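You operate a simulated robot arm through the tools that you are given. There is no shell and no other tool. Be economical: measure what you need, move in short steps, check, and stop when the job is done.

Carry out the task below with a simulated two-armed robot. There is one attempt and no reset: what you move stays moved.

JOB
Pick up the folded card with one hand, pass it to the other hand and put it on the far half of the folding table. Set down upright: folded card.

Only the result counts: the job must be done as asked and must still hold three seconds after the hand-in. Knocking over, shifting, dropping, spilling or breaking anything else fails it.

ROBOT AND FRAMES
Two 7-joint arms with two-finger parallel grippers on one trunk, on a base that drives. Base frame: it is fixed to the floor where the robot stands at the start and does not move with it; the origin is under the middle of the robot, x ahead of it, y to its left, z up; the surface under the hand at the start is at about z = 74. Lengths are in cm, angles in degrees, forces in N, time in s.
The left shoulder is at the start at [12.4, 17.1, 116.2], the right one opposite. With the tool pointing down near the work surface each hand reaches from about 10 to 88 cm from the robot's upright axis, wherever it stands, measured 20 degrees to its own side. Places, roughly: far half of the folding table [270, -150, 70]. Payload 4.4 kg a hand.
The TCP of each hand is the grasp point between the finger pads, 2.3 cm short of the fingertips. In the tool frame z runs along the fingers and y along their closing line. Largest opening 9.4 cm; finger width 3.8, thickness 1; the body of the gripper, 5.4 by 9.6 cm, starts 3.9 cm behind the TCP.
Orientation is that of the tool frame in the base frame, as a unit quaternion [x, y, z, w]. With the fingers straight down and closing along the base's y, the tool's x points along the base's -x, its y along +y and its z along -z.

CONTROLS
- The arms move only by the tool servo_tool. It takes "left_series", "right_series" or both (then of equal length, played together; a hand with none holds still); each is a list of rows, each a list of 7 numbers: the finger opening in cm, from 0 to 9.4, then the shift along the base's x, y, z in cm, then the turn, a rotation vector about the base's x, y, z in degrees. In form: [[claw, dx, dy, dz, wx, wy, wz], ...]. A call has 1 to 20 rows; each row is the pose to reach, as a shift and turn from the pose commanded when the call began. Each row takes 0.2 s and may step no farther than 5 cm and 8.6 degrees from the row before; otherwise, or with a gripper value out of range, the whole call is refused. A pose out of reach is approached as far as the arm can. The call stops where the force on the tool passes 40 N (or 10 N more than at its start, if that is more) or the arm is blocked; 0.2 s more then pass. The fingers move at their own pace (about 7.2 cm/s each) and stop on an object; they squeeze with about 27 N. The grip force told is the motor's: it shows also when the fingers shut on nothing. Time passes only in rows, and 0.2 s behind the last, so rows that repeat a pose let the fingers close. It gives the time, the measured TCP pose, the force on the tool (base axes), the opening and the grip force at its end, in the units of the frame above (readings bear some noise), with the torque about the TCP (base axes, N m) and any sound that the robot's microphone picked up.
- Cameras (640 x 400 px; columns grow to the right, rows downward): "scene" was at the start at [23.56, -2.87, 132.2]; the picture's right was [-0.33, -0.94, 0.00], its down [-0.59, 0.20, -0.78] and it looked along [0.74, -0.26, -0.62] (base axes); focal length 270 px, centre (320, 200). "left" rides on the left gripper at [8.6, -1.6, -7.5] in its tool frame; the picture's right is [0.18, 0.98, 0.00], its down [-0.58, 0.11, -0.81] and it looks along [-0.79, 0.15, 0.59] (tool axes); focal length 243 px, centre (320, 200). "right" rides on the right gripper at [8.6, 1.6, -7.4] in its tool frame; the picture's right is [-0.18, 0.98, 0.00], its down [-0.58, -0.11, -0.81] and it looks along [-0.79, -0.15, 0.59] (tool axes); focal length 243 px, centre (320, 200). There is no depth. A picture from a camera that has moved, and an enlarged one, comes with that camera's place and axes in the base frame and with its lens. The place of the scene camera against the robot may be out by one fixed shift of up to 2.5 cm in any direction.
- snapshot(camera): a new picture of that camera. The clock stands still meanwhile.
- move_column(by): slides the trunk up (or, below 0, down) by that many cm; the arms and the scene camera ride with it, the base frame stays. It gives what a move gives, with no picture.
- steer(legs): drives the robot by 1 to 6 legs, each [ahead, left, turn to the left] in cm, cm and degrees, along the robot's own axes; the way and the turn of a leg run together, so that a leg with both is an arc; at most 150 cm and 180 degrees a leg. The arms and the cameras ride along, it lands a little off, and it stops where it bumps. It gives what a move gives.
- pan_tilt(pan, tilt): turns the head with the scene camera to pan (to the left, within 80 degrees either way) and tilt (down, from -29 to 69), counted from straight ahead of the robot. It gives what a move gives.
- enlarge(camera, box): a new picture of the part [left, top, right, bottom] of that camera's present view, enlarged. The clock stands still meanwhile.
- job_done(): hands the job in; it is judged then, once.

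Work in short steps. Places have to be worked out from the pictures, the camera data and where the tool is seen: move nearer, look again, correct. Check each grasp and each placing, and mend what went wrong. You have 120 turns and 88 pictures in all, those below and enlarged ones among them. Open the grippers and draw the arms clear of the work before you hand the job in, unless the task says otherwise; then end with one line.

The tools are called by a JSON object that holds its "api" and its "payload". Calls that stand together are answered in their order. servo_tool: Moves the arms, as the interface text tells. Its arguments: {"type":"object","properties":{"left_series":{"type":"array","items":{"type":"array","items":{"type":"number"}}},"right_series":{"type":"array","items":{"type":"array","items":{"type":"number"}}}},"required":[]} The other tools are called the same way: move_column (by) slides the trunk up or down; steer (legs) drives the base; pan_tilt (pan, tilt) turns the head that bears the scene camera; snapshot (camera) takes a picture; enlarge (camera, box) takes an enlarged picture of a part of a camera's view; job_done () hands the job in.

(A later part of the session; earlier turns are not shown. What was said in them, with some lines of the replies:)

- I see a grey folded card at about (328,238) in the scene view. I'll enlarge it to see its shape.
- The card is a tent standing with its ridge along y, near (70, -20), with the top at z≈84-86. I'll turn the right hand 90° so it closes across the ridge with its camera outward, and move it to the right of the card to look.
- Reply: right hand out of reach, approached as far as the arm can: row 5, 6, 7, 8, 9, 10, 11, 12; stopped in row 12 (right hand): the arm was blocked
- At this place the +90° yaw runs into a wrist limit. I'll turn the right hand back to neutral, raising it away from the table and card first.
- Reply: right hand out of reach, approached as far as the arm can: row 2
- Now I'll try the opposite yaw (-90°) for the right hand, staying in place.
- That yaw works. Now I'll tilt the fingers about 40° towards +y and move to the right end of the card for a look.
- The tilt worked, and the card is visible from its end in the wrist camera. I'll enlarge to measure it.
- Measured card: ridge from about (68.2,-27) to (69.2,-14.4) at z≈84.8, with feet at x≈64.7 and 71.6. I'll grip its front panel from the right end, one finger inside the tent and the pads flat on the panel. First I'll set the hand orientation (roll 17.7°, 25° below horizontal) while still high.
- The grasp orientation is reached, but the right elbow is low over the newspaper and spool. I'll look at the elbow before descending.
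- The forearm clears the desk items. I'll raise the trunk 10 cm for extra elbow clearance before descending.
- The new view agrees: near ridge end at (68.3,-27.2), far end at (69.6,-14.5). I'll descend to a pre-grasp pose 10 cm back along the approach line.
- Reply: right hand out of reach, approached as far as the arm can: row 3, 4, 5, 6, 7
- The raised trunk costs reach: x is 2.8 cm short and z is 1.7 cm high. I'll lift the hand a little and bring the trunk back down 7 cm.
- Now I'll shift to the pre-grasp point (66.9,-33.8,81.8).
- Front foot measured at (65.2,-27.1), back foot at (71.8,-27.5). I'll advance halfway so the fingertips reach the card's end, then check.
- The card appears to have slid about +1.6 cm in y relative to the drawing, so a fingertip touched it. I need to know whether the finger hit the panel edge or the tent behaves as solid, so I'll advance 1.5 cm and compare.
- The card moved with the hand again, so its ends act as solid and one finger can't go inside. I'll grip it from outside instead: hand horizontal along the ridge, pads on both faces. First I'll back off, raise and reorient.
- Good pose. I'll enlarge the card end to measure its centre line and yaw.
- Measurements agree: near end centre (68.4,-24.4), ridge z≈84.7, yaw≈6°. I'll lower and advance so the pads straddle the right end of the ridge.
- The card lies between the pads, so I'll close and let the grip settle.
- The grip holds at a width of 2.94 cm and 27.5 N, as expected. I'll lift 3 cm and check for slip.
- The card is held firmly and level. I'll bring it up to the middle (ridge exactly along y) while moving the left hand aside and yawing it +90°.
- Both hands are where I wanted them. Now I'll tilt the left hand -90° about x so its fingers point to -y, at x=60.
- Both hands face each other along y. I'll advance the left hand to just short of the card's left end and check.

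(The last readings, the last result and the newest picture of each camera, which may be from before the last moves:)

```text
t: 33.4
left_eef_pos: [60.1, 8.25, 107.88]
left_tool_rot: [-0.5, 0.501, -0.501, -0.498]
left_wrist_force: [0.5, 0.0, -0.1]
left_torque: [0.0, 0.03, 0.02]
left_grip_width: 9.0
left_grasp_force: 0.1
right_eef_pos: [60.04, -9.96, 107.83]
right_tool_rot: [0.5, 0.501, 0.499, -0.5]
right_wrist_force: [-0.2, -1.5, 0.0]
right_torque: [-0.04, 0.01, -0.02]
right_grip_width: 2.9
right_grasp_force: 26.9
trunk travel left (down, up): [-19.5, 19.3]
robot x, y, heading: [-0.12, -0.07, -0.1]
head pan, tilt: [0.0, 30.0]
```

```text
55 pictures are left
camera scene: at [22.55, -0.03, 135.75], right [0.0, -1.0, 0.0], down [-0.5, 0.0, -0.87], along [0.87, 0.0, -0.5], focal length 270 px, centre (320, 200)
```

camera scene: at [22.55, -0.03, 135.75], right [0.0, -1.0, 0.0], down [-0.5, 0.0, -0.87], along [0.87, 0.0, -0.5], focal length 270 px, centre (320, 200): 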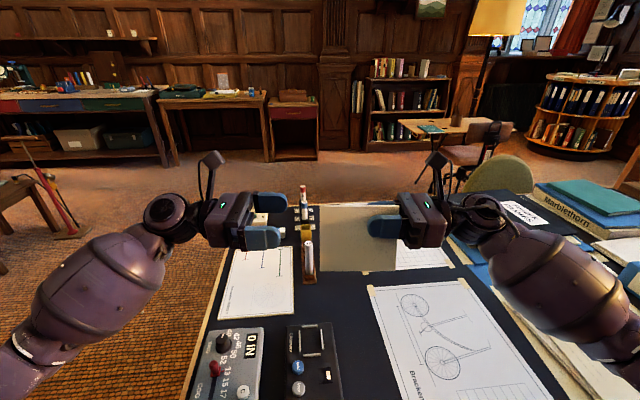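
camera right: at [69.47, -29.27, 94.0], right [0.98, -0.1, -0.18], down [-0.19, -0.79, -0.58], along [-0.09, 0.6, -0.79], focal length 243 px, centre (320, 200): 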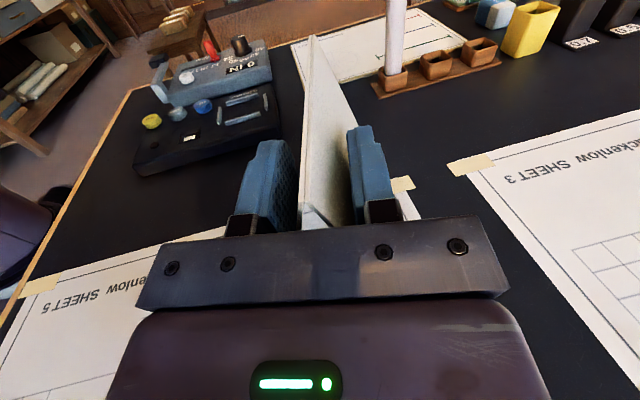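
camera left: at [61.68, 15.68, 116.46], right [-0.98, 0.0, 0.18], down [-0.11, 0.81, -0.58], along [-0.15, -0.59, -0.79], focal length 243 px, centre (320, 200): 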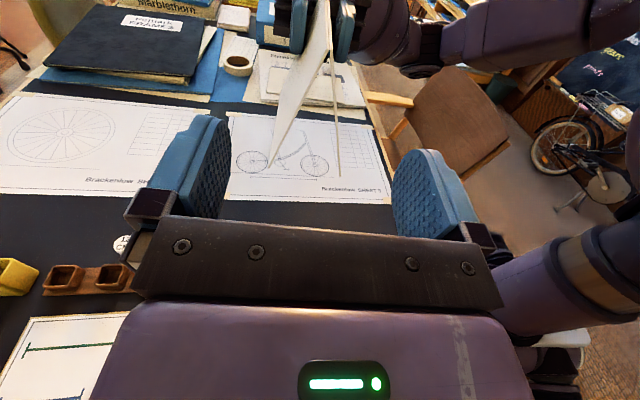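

The card is aligned with the left hand's centre line. I'll advance to y≈-2.5 and close the left gripper while the right keeps holding.

{"api": "servo_tool", "payload": {"left_series": [[9, 0, -3, 0, 0, 0, 0], [9, 0, -6, 0, 0, 0, 0], [9, 0, -9, 0, 0, 0, 0], [9, 0, -10.7, 0, 0, 0, 0], [9, 0, -10.7, 0, 0, 0, 0], [6, 0, -10.7, 0, 0, 0, 0], [4, 0, -10.7, 0, 0, 0, 0], [1, 0, -10.7, 0, 0, 0, 0], [0, 0, -10.7, 0, 0, 0, 0], [0, 0, -10.7, 0, 0, 0, 0], [0, 0, -10.7, 0, 0, 0, 0]]}}

{"api": "snapshot", "payload": {"camera": "left"}}

{"api": "enlarge", "payload": {"camera": "scene", "box": [220, 150, 460, 300]}}

```text
t: 35.8
left_eef_pos: [60.09, -2.36, 107.84]
left_tool_rot: [-0.5, 0.5, -0.5, -0.499]
left_wrist_force: [-2.6, -1.3, 0.3]
left_torque: [-0.01, 0.07, -0.1]
left_grip_width: 2.87
left_grasp_force: 27.2
right_eef_pos: [60.08, -9.93, 107.87]
right_tool_rot: [0.5, 0.5, 0.5, -0.5]
right_wrist_force: [3.1, 1.3, 0.5]
right_torque: [0.03, -0.08, -0.18]
right_grip_width: 2.88
right_grasp_force: 26.6
trunk travel left (down, up): [-19.5, 19.3]
robot x, y, heading: [-0.24, -0.04, -0.1]
head pan, tilt: [0.0, 30.0]
```

```text
54 pictures are left
camera left: at [61.63, 4.98, 116.41], right [-0.98, 0.0, 0.18], down [-0.11, 0.81, -0.58], along [-0.15, -0.59, -0.79], focal length 243 px, centre (320, 200)
```

left: 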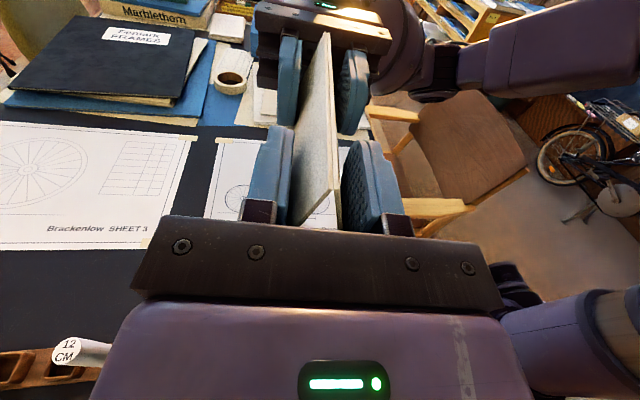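

```text
2.67 times, centred on (340, 225) of scene
camera zoom: at [22.56, -0.07, 135.74], right [0.0, -1.0, 0.0], down [-0.5, 0.0, -0.87], along [0.87, 0.0, -0.5], focal length 721 px, centre (267, 133)
```

zoom: 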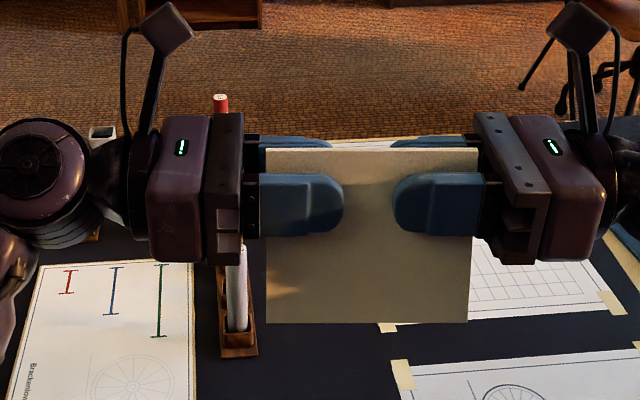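

Both hands hold the card symmetrically. I'll open the right hand and withdraw it along -y.

{"api": "servo_tool", "payload": {"right_series": [[4, 0, 0, 0, 0, 0, 0], [7, 0, 0, 0, 0, 0, 0], [9, 0, 0, 0, 0, 0, 0], [9, 0, 0, 0, 0, 0, 0], [9, 0, -3, 0, 0, 0, 0], [9, 0, -7, 0, 0, 0, 0], [9, 0, -12, 0, 0, 0, 0], [9, 0, -17, 0, 0, 0, 0], [9, 0, -20, 0, 0, 0, 0], [9, 0, -20, 0, 0, 0, 0]]}}

{"api": "snapshot", "payload": {"camera": "scene"}}

```text
t: 38.0
left_eef_pos: [60.16, -2.45, 107.8]
left_tool_rot: [0.5, -0.5, 0.501, 0.499]
left_wrist_force: [-0.6, -0.2, 0.2]
left_torque: [0.04, 0.0, -0.01]
left_grip_width: 2.85
left_grasp_force: 26.9
right_eef_pos: [60.02, -29.89, 107.78]
right_tool_rot: [0.5, 0.501, 0.498, -0.501]
right_wrist_force: [0.0, 0.1, 0.4]
right_torque: [-0.01, -0.03, 0.04]
right_grip_width: 9.0
right_grasp_force: 0.1
trunk travel left (down, up): [-19.5, 19.3]
robot x, y, heading: [-0.37, -0.33, -0.1]
head pan, tilt: [0.0, 30.0]
```

```text
52 pictures are left
camera scene: at [22.56, -0.06, 135.74], right [0.0, -1.0, 0.0], down [-0.5, 0.0, -0.87], along [0.87, 0.0, -0.5], focal length 270 px, centre (320, 200)
```

scene: 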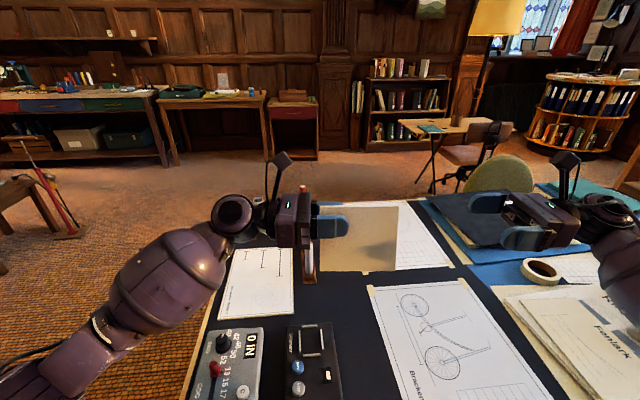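

The card is now solely in the left hand. I'll drive left clear of the drawing table and then forward along the aisle.

{"api": "steer", "payload": {"legs": [[0, 85, 0], [120, 0, 0]]}}

{"api": "pan_tilt", "payload": {"pan": -45, "tilt": 25}}

{"api": "snapshot", "payload": {"camera": "scene"}}

```text
t: 51.5
left_eef_pos: [179.81, 82.21, 107.89]
left_tool_rot: [-0.499, 0.501, -0.5, -0.499]
left_wrist_force: [1.1, -0.4, -0.8]
left_torque: [0.0, -0.02, 0.0]
left_grip_width: 2.76
left_grasp_force: 26.8
right_eef_pos: [179.79, 54.7, 107.83]
right_tool_rot: [0.5, 0.501, 0.498, -0.5]
right_wrist_force: [1.3, -0.1, -0.2]
right_torque: [-0.04, -0.02, 0.02]
right_grip_width: 9.01
right_grasp_force: 0.0
trunk travel left (down, up): [-19.5, 19.3]
robot x, y, heading: [119.7, 84.24, -0.2]
head pan, tilt: [0.0, 30.0]
```

```text
t: 52.6
left_eef_pos: [179.83, 82.08, 107.75]
left_tool_rot: [0.5, -0.5, 0.5, 0.5]
left_wrist_force: [0.4, 0.5, 1.1]
left_torque: [0.04, 0.02, 0.01]
left_grip_width: 2.74
left_grasp_force: 27.3
right_eef_pos: [179.79, 54.48, 107.81]
right_tool_rot: [0.5, 0.501, 0.499, -0.5]
right_wrist_force: [-0.8, -0.6, 0.5]
right_torque: [0.0, 0.0, 0.02]
right_grip_width: 9.0
right_grasp_force: 0.1
trunk travel left (down, up): [-19.5, 19.3]
robot x, y, heading: [119.5, 84.32, -0.1]
head pan, tilt: [-45.0, 25.0]
```

```text
51 pictures are left
camera scene: at [139.85, 78.04, 136.54], right [-0.71, -0.71, 0.0], down [-0.3, 0.3, -0.91], along [0.64, -0.64, -0.42], focal length 270 px, centre (320, 200)
```

scene: 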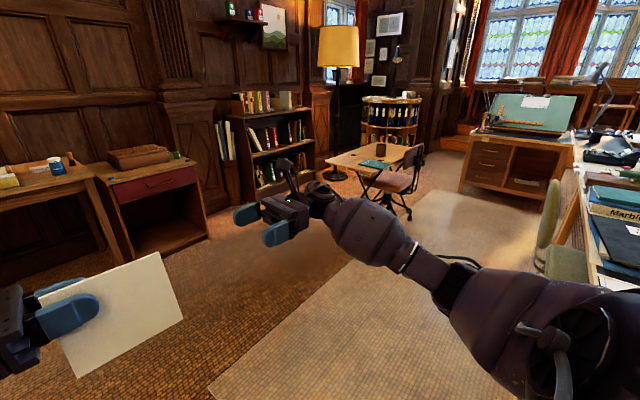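

The card is still held, though the width has shrunk slightly (slow creep), so I'll keep moving efficiently. I'll look closer at the folding table from here.

{"api": "enlarge", "payload": {"camera": "scene", "box": [290, 110, 450, 210]}}

```text
4.00 times, centred on (370, 160) of scene
camera zoom: at [139.85, 78.04, 136.54], right [-0.71, -0.71, 0.0], down [-0.3, 0.3, -0.91], along [0.64, -0.64, -0.42], focal length 1081 px, centre (120, 360)
```

zoom: 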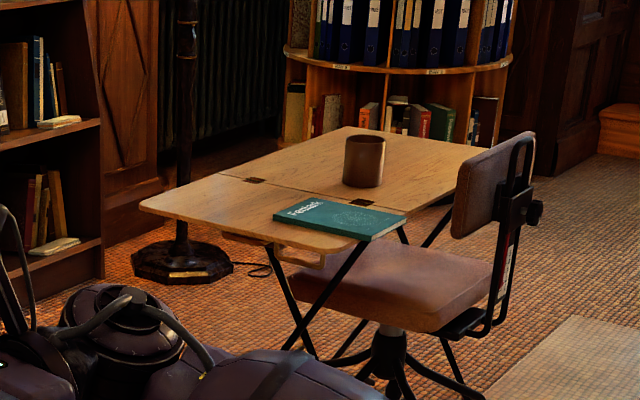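

From this view: the folding table spans x≈248–300, y≈-82 to -175, with the hinge at y≈-114. The cup is near (270,-130), the chair is on the -x side, and the lamp is at (394,-211). I plan to approach from the free +x side, so I'll drive nearer first and check that corridor.

{"api": "steer", "payload": {"legs": [[110, -70, 0]]}}

{"api": "pan_tilt", "payload": {"pan": -50, "tilt": 30}}

{"api": "snapshot", "payload": {"camera": "scene"}}

```text
t: 59.2
left_eef_pos: [288.64, 11.81, 107.83]
left_tool_rot: [-0.499, 0.501, -0.5, -0.5]
left_wrist_force: [0.1, 0.1, -0.4]
left_torque: [-0.03, 0.0, -0.02]
left_grip_width: 2.72
left_grasp_force: 26.6
right_eef_pos: [288.54, -15.86, 107.75]
right_tool_rot: [0.502, 0.5, 0.5, -0.499]
right_wrist_force: [-0.5, -0.4, 0.3]
right_torque: [0.0, 0.03, -0.01]
right_grip_width: 9.0
right_grasp_force: 0.0
trunk travel left (down, up): [-19.5, 19.3]
robot x, y, heading: [228.51, 14.74, -0.1]
head pan, tilt: [-45.0, 25.0]
```

```text
t: 59.8
left_eef_pos: [288.68, 11.83, 107.78]
left_tool_rot: [-0.499, 0.502, -0.499, -0.5]
left_wrist_force: [0.2, -0.6, 0.6]
left_torque: [0.03, 0.0, -0.01]
left_grip_width: 2.72
left_grasp_force: 27.1
right_eef_pos: [288.55, -15.79, 107.8]
right_tool_rot: [0.501, 0.5, 0.5, -0.499]
right_wrist_force: [-0.9, -0.5, 0.3]
right_torque: [0.05, -0.02, -0.01]
right_grip_width: 9.01
right_grasp_force: 0.1
trunk travel left (down, up): [-19.5, 19.3]
robot x, y, heading: [228.84, 14.34, -0.5]
head pan, tilt: [-50.0, 30.0]
```

```text
49 pictures are left
camera scene: at [247.86, 7.47, 135.75], right [-0.77, -0.64, 0.0], down [-0.32, 0.38, -0.87], along [0.55, -0.67, -0.5], focal length 270 px, centre (320, 200)
```

scene: 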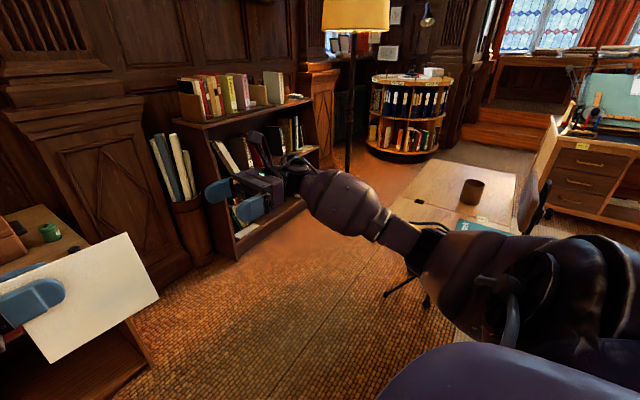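

The corridor is clear: shelf front at x≈391–398, table far edge at x≈300, cup at about (264,-128). I'll turn around and back towards the corridor mouth.

{"api": "steer", "payload": {"legs": [[0, 0, 180], [-89, 52, 0]]}}

{"api": "pan_tilt", "payload": {"pan": 60, "tilt": 40}}

{"api": "snapshot", "payload": {"camera": "scene"}}

```text
t: 72.6
left_eef_pos: [258.68, -34.35, 107.93]
left_tool_rot: [-0.491, -0.51, -0.489, 0.51]
left_wrist_force: [2.1, -0.7, 0.3]
left_torque: [-0.01, 0.0, 0.0]
left_grip_width: 2.61
left_grasp_force: 26.9
right_eef_pos: [257.78, -6.85, 107.8]
right_tool_rot: [0.511, -0.49, 0.51, 0.489]
right_wrist_force: [0.0, 0.1, -0.4]
right_torque: [0.0, -0.01, 0.02]
right_grip_width: 8.99
right_grasp_force: 0.1
trunk travel left (down, up): [-19.5, 19.3]
robot x, y, heading: [318.66, -34.42, -177.8]
head pan, tilt: [-50.0, 30.0]
```

```text
t: 74.5
left_eef_pos: [258.56, -34.4, 107.89]
left_tool_rot: [-0.49, -0.51, -0.488, 0.511]
left_wrist_force: [0.3, 0.4, -0.6]
left_torque: [0.0, -0.01, -0.01]
left_grip_width: 2.6
left_grasp_force: 27.3
right_eef_pos: [257.69, -6.84, 107.83]
right_tool_rot: [0.511, -0.49, 0.51, 0.489]
right_wrist_force: [0.1, 0.8, 0.2]
right_torque: [0.0, 0.0, 0.02]
right_grip_width: 9.02
right_grasp_force: 0.1
trunk travel left (down, up): [-19.5, 19.3]
robot x, y, heading: [318.66, -34.45, -178.0]
head pan, tilt: [60.0, 40.0]
```

```text
48 pictures are left
camera scene: at [301.64, -42.47, 134.21], right [-0.88, 0.47, 0.0], down [0.3, 0.57, -0.77], along [-0.36, -0.68, -0.64], focal length 270 px, centre (320, 200)
```

scene: 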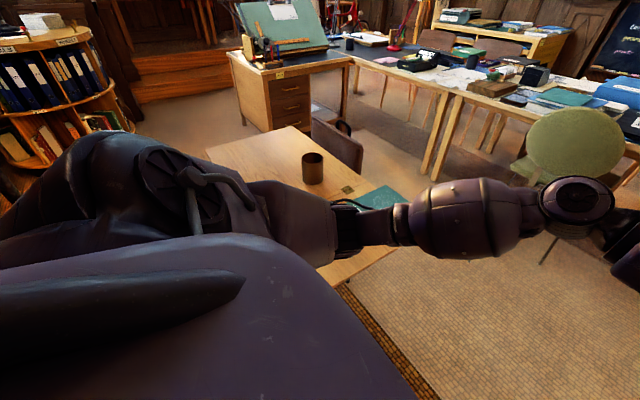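

I'm at the corridor mouth with the left arm over the table's near edge at a safe height. Next I'll slide into the corridor, squaring the heading to 180°.

{"api": "steer", "payload": {"legs": [[-22.8, 41.5, -2.2], [0, 67, 0]]}}

{"api": "pan_tilt", "payload": {"pan": 10, "tilt": 40}}

{"api": "snapshot", "payload": {"camera": "scene"}}

```text
t: 84.6
left_eef_pos: [282.19, -140.13, 107.82]
left_tool_rot: [0.501, 0.5, 0.499, -0.501]
left_wrist_force: [-1.2, -0.1, -1.3]
left_torque: [-0.02, 0.0, 0.01]
left_grip_width: 2.56
left_grasp_force: 26.2
right_eef_pos: [282.14, -112.6, 107.82]
right_tool_rot: [0.501, -0.499, 0.501, 0.498]
right_wrist_force: [1.0, 0.5, 0.6]
right_torque: [0.0, -0.04, 0.0]
right_grip_width: 8.98
right_grasp_force: 0.1
trunk travel left (down, up): [-19.5, 19.3]
robot x, y, heading: [342.31, -142.16, -180.0]
head pan, tilt: [60.0, 40.0]
```

```text
t: 85.7
left_eef_pos: [282.19, -140.12, 107.74]
left_tool_rot: [0.501, 0.5, 0.498, -0.501]
left_wrist_force: [0.0, 0.1, -0.2]
left_torque: [-0.04, -0.01, 0.05]
left_grip_width: 2.52
left_grasp_force: 27.4
right_eef_pos: [282.31, -112.66, 107.83]
right_tool_rot: [0.501, -0.5, 0.501, 0.499]
right_wrist_force: [0.3, -0.1, -0.4]
right_torque: [0.0, -0.03, 0.0]
right_grip_width: 8.99
right_grasp_force: 0.0
trunk travel left (down, up): [-19.5, 19.3]
robot x, y, heading: [342.08, -142.45, -180.1]
head pan, tilt: [10.0, 40.0]
```

```text
47 pictures are left
camera scene: at [320.76, -143.99, 134.21], right [-0.17, 0.98, 0.0], down [0.63, 0.11, -0.77], along [-0.75, -0.13, -0.64], focal length 270 px, centre (320, 200)
```

scene: 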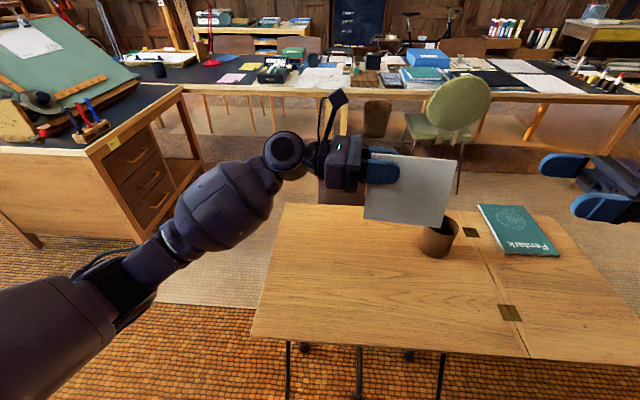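

I'm well placed: the card hangs over the far half, clear of the cup at about (263,-118). I'll shift to (280,-145), descend to about 4 cm above the table and look.

{"api": "servo_tool", "payload": {"left_series": [[0, -0.5, -2, -2, 0, 0, 0], [0, -1, -4, -5, 0, 0, 0], [0, -2, -5, -9, 0, 0, 0], [0, -2, -5, -13, 0, 0, 0], [0, -2, -5, -17, 0, 0, 0], [0, -2, -5, -21, 0, 0, 0], [0, -2, -5, -24, 0, 0, 0], [0, -2, -5, -24, 0, 0, 0]]}}

{"api": "snapshot", "payload": {"camera": "scene"}}

{"api": "snapshot", "payload": {"camera": "left"}}

```text
t: 87.5
left_eef_pos: [280.22, -145.14, 83.85]
left_tool_rot: [-0.501, -0.5, -0.498, 0.501]
left_wrist_force: [0.4, 0.2, -0.2]
left_torque: [-0.02, -0.01, -0.01]
left_grip_width: 2.52
left_grasp_force: 27.0
right_eef_pos: [282.23, -112.63, 107.77]
right_tool_rot: [0.501, -0.499, 0.501, 0.499]
right_wrist_force: [-0.1, 1.1, -0.7]
right_torque: [-0.02, 0.0, 0.0]
right_grip_width: 8.99
right_grasp_force: 0.0
trunk travel left (down, up): [-19.5, 19.3]
robot x, y, heading: [342.44, -142.51, -180.2]
head pan, tilt: [10.0, 40.0]
```

```text
46 pictures are left
camera scene: at [320.78, -143.98, 134.22], right [-0.17, 0.98, 0.0], down [0.63, 0.11, -0.77], along [-0.75, -0.13, -0.64], focal length 270 px, centre (320, 200)
```

scene: 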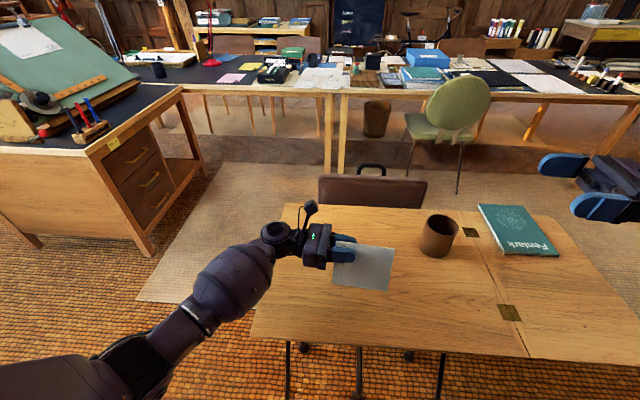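

```text
45 pictures are left
camera left: at [278.67, -152.58, 92.42], right [0.98, 0.0, 0.18], down [0.11, -0.81, -0.58], along [0.14, 0.59, -0.79], focal length 243 px, centre (320, 200)
```

left: 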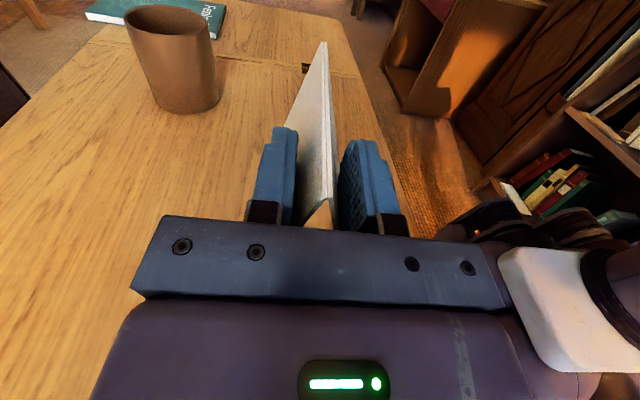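

The card is level over the far half, with about 9 cm to the table edge and well past the hinge. I'll move 2 cm inward and lower gently towards contact, expected at TCP z≈78.9.

{"api": "servo_tool", "payload": {"left_series": [[0, -1, 0, -1, 0, 0, 0], [0, -2, 0, -2, 0, 0, 0], [0, -2, 0, -3, 0, 0, 0], [0, -2, 0, -3.6, 0, 0, 0], [0, -2, 0, -4.1, 0, 0, 0], [0, -2, 0, -4.1, 0, 0, 0]]}}

{"api": "enlarge", "payload": {"camera": "scene", "box": [270, 200, 430, 300]}}

```text
t: 88.9
left_eef_pos: [278.24, -145.14, 79.61]
left_tool_rot: [-0.501, -0.5, -0.498, 0.501]
left_wrist_force: [0.5, -0.1, 0.1]
left_torque: [0.0, -0.03, 0.02]
left_grip_width: 2.5
left_grasp_force: 26.8
right_eef_pos: [282.25, -112.58, 107.93]
right_tool_rot: [0.501, -0.499, 0.501, 0.499]
right_wrist_force: [1.0, -0.1, 0.2]
right_torque: [-0.01, 0.06, 0.0]
right_grip_width: 9.0
right_grasp_force: 0.1
trunk travel left (down, up): [-19.5, 19.3]
robot x, y, heading: [342.2, -142.21, -180.2]
head pan, tilt: [10.0, 40.0]
```

```text
4.00 times, centred on (350, 250) of scene
camera zoom: at [320.77, -143.98, 134.21], right [-0.17, 0.98, 0.0], down [0.63, 0.11, -0.77], along [-0.75, -0.13, -0.64], focal length 1081 px, centre (200, 0)
```

zoom: 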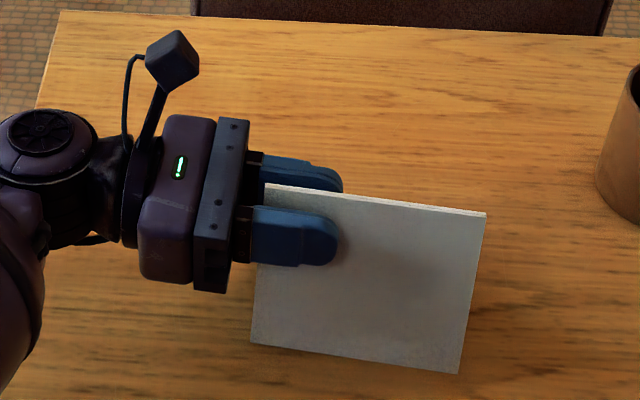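

The card is level. I'll lower further in fine steps, watching for contact force.

{"api": "servo_tool", "payload": {"left_series": [[0, 0, 0, -0.2, 0, 0, 0], [0, 0, 0, -0.4, 0, 0, 0], [0, 0, 0, -0.6, 0, 0, 0], [0, 0, 0, -0.6, 0, 0, 0]]}}

{"api": "enlarge", "payload": {"camera": "scene", "box": [310, 230, 406, 290]}}

```text
t: 89.9
left_eef_pos: [278.23, -145.07, 79.12]
left_tool_rot: [-0.5, -0.501, -0.498, 0.501]
left_wrist_force: [1.1, 0.3, 0.5]
left_torque: [-0.02, -0.01, 0.05]
left_grip_width: 2.48
left_grasp_force: 27.3
right_eef_pos: [282.35, -112.48, 107.72]
right_tool_rot: [0.501, -0.5, 0.501, 0.498]
right_wrist_force: [-0.3, -0.1, -0.2]
right_torque: [0.0, 0.0, -0.03]
right_grip_width: 8.99
right_grasp_force: 0.1
trunk travel left (down, up): [-19.5, 19.3]
robot x, y, heading: [342.15, -142.51, -179.7]
head pan, tilt: [10.0, 40.0]
```

```text
6.67 times, centred on (358, 260) of scene
camera zoom: at [320.76, -143.98, 134.21], right [-0.17, 0.98, 0.0], down [0.63, 0.11, -0.77], along [-0.75, -0.13, -0.64], focal length 1802 px, centre (67, -200)
```

zoom: 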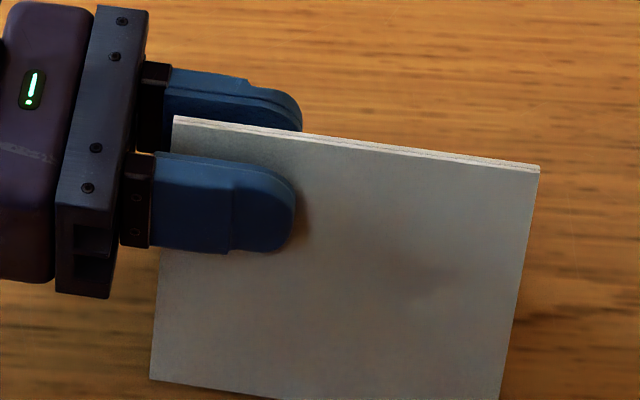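

No contact yet, so I'll continue in small steps.

{"api": "servo_tool", "payload": {"left_series": [[0, 0, 0, -0.2, 0, 0, 0], [0, 0, 0, -0.4, 0, 0, 0], [0, 0, 0, -0.5, 0, 0, 0], [0, 0, 0, -0.5, 0, 0, 0]]}}

{"api": "snapshot", "payload": {"camera": "left"}}

```text
t: 90.9
left_eef_pos: [278.27, -145.1, 79.02]
left_tool_rot: [-0.501, -0.498, -0.497, 0.504]
left_wrist_force: [5.6, -4.1, 20.5]
left_torque: [0.18, 0.32, -0.01]
left_grip_width: 2.49
left_grasp_force: 27.3
right_eef_pos: [282.52, -112.52, 107.86]
right_tool_rot: [0.502, -0.499, 0.5, 0.499]
right_wrist_force: [0.5, 0.3, -1.2]
right_torque: [-0.01, 0.04, 0.0]
right_grip_width: 9.01
right_grasp_force: 0.0
trunk travel left (down, up): [-19.5, 19.3]
robot x, y, heading: [342.52, -142.5, -179.7]
head pan, tilt: [10.0, 40.0]
```

```text
42 pictures are left
camera left: at [276.71, -152.6, 87.56], right [0.98, 0.0, 0.18], down [0.11, -0.81, -0.58], along [0.14, 0.59, -0.79], focal length 243 px, centre (320, 200)
```

left: 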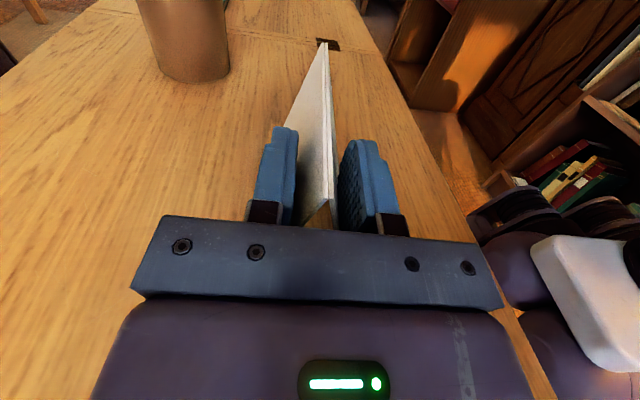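

Contact at about 20 N: the card is on the table. I'll ease the push off slightly, then open slowly.

{"api": "servo_tool", "payload": {"left_series": [[0, 0, 0, 0.3, 0, 0, 0], [0, 0, 0, 0.35, 0, 0, 0], [2.6, 0, 0, 0.35, 0, 0, 0], [3.2, 0, 0, 0.35, 0, 0, 0], [4, 0, 0, 0.35, 0, 0, 0], [6, 0, 0, 0.35, 0, 0, 0], [8, 0, 0, 0.35, 0, 0, 0], [8, 0, 0, 0.35, 0, 0, 0]]}}

{"api": "snapshot", "payload": {"camera": "left"}}

{"api": "enlarge", "payload": {"camera": "scene", "box": [270, 200, 430, 300]}}

```text
t: 92.7
left_eef_pos: [278.2, -145.11, 78.93]
left_tool_rot: [-0.5, -0.501, -0.498, 0.501]
left_wrist_force: [-0.2, -0.2, -1.0]
left_torque: [0.0, 0.02, 0.01]
left_grip_width: 7.99
left_grasp_force: 0.0
right_eef_pos: [282.29, -112.66, 107.78]
right_tool_rot: [0.501, -0.5, 0.501, 0.498]
right_wrist_force: [0.0, 0.0, -0.1]
right_torque: [-0.03, 0.02, 0.0]
right_grip_width: 9.01
right_grasp_force: 0.1
trunk travel left (down, up): [-19.5, 19.3]
robot x, y, heading: [342.54, -142.63, -179.9]
head pan, tilt: [10.0, 40.0]
```

```text
41 pictures are left
camera left: at [276.62, -152.62, 87.59], right [0.98, 0.0, 0.18], down [0.11, -0.81, -0.58], along [0.15, 0.59, -0.79], focal length 243 px, centre (320, 200)
```

left: 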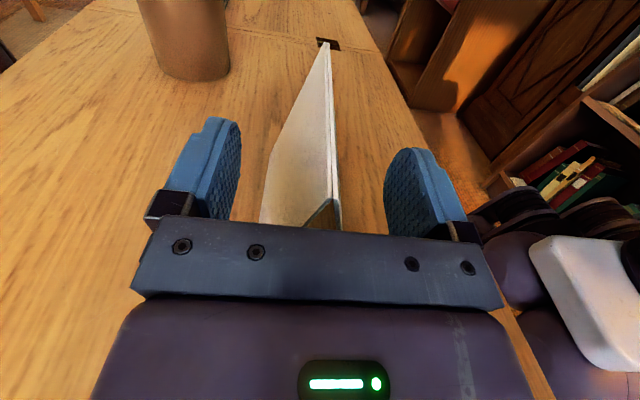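

```text
4.00 times, centred on (350, 250) of scene
camera zoom: at [320.76, -143.98, 134.21], right [-0.17, 0.98, 0.0], down [0.63, 0.11, -0.77], along [-0.75, -0.13, -0.64], focal length 1081 px, centre (200, 0)
```

zoom: 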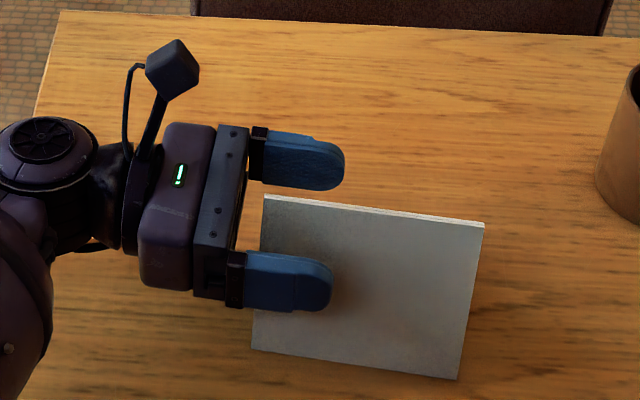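

The card stands on its own. I'll withdraw the left hand straight back along -y, then up.

{"api": "servo_tool", "payload": {"left_series": [[8, 0, -2, 0, 0, 0, 0], [8, 0, -5, 0.3, 0, 0, 0], [8, 0, -8, 0.5, 0, 0, 0], [8, 0, -12, 1, 0, 0, 0], [8, 0, -15, 5, 0, 0, 0], [8, 0, -16, 10, 0, 0, 0], [8, 0, -16, 15, 0, 0, 0], [8, 1, -16, 20, 0, 0, 0], [8, 3, -16, 24, 0, 0, 0]]}}

{"api": "snapshot", "payload": {"camera": "scene"}}

{"api": "enlarge", "payload": {"camera": "scene", "box": [270, 200, 430, 300]}}

```text
refused: row 6 steps farther than a row can; nothing moved
```

```text
39 pictures are left
camera scene: at [320.76, -143.98, 134.21], right [-0.17, 0.98, 0.0], down [0.63, 0.11, -0.77], along [-0.75, -0.13, -0.64], focal length 270 px, centre (320, 200)
```

scene: 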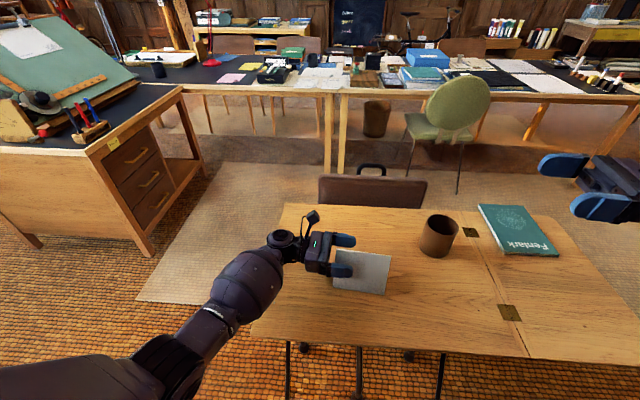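

```text
4.00 times, centred on (350, 250) of scene
camera zoom: at [320.76, -143.98, 134.21], right [-0.17, 0.98, 0.0], down [0.63, 0.11, -0.77], along [-0.75, -0.13, -0.64], focal length 1081 px, centre (200, 0)
```

zoom: 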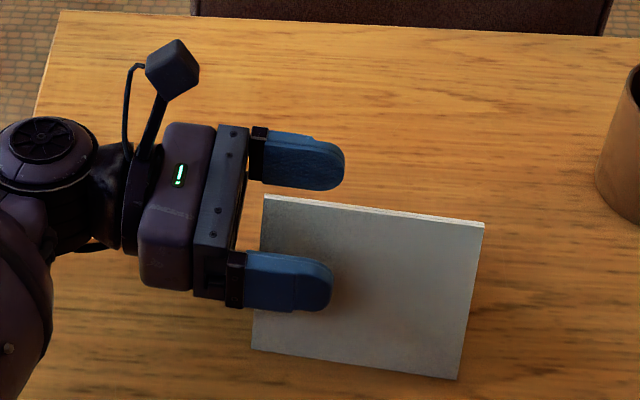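

A row step was slightly too large and the call was refused. I'll send the same retreat again with smaller steps.

{"api": "servo_tool", "payload": {"left_series": [[8, 0, -2, 0, 0, 0, 0], [8, 0, -5, 0.3, 0, 0, 0], [8, 0, -8, 0.5, 0, 0, 0], [8, 0, -12, 1, 0, 0, 0], [8, 0, -14, 4, 0, 0, 0], [8, 0, -15, 8, 0, 0, 0], [8, 0, -15, 12, 0, 0, 0], [8, 1, -15, 16, 0, 0, 0], [8, 2, -15, 20, 0, 0, 0], [8, 3, -15, 24, 0, 0, 0]]}}

{"api": "snapshot", "payload": {"camera": "scene"}}

{"api": "enlarge", "payload": {"camera": "scene", "box": [290, 210, 450, 310]}}

```text
t: 94.9
left_eef_pos: [281.3, -160.03, 103.13]
left_tool_rot: [-0.5, -0.5, -0.498, 0.501]
left_wrist_force: [-0.2, -0.5, 0.1]
left_torque: [0.01, 0.0, 0.01]
left_grip_width: 7.98
left_grasp_force: 0.1
right_eef_pos: [282.27, -112.6, 107.99]
right_tool_rot: [0.502, -0.499, 0.5, 0.499]
right_wrist_force: [0.2, -0.3, 0.4]
right_torque: [0.05, 0.02, -0.02]
right_grip_width: 9.03
right_grasp_force: 0.0
trunk travel left (down, up): [-19.5, 19.3]
robot x, y, heading: [342.19, -142.68, -180.1]
head pan, tilt: [10.0, 40.0]
```

```text
37 pictures are left
camera scene: at [320.82, -143.98, 134.23], right [-0.17, 0.98, 0.0], down [0.63, 0.11, -0.77], along [-0.75, -0.13, -0.64], focal length 270 px, centre (320, 200)
```

scene: 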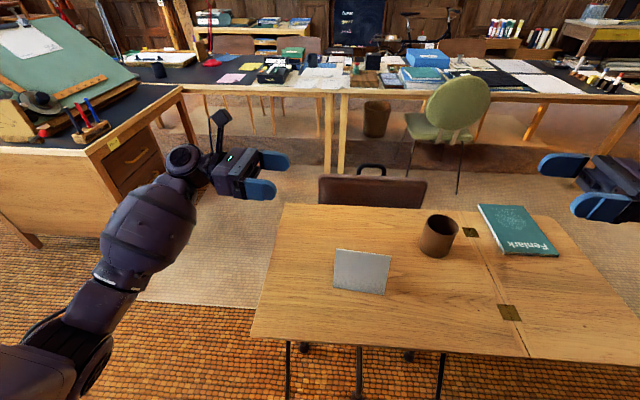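

```text
4.00 times, centred on (370, 260) of scene
camera zoom: at [320.82, -143.98, 134.23], right [-0.17, 0.98, 0.0], down [0.63, 0.11, -0.77], along [-0.75, -0.13, -0.64], focal length 1081 px, centre (120, -40)
```

zoom: 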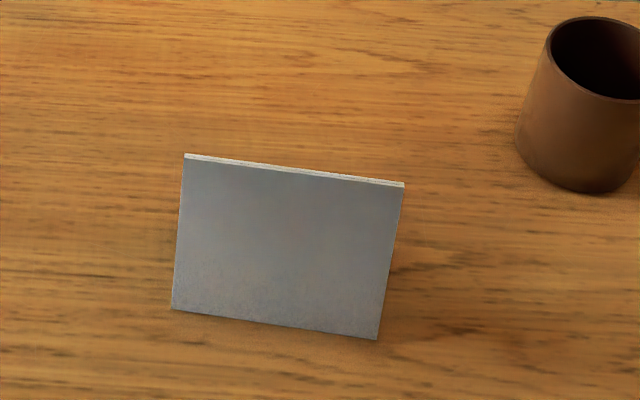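

The card stands upright on the far half, the cup and book are untouched, and both hands are open and clear. I'm handing in.

{"api": "job_done", "payload": {}}

```text
The job is handed in.
```

The folded card was picked up with the right hand, passed to the left and set down upright on the far half of the folding table; both hands are open and clear, and the job is handed in.
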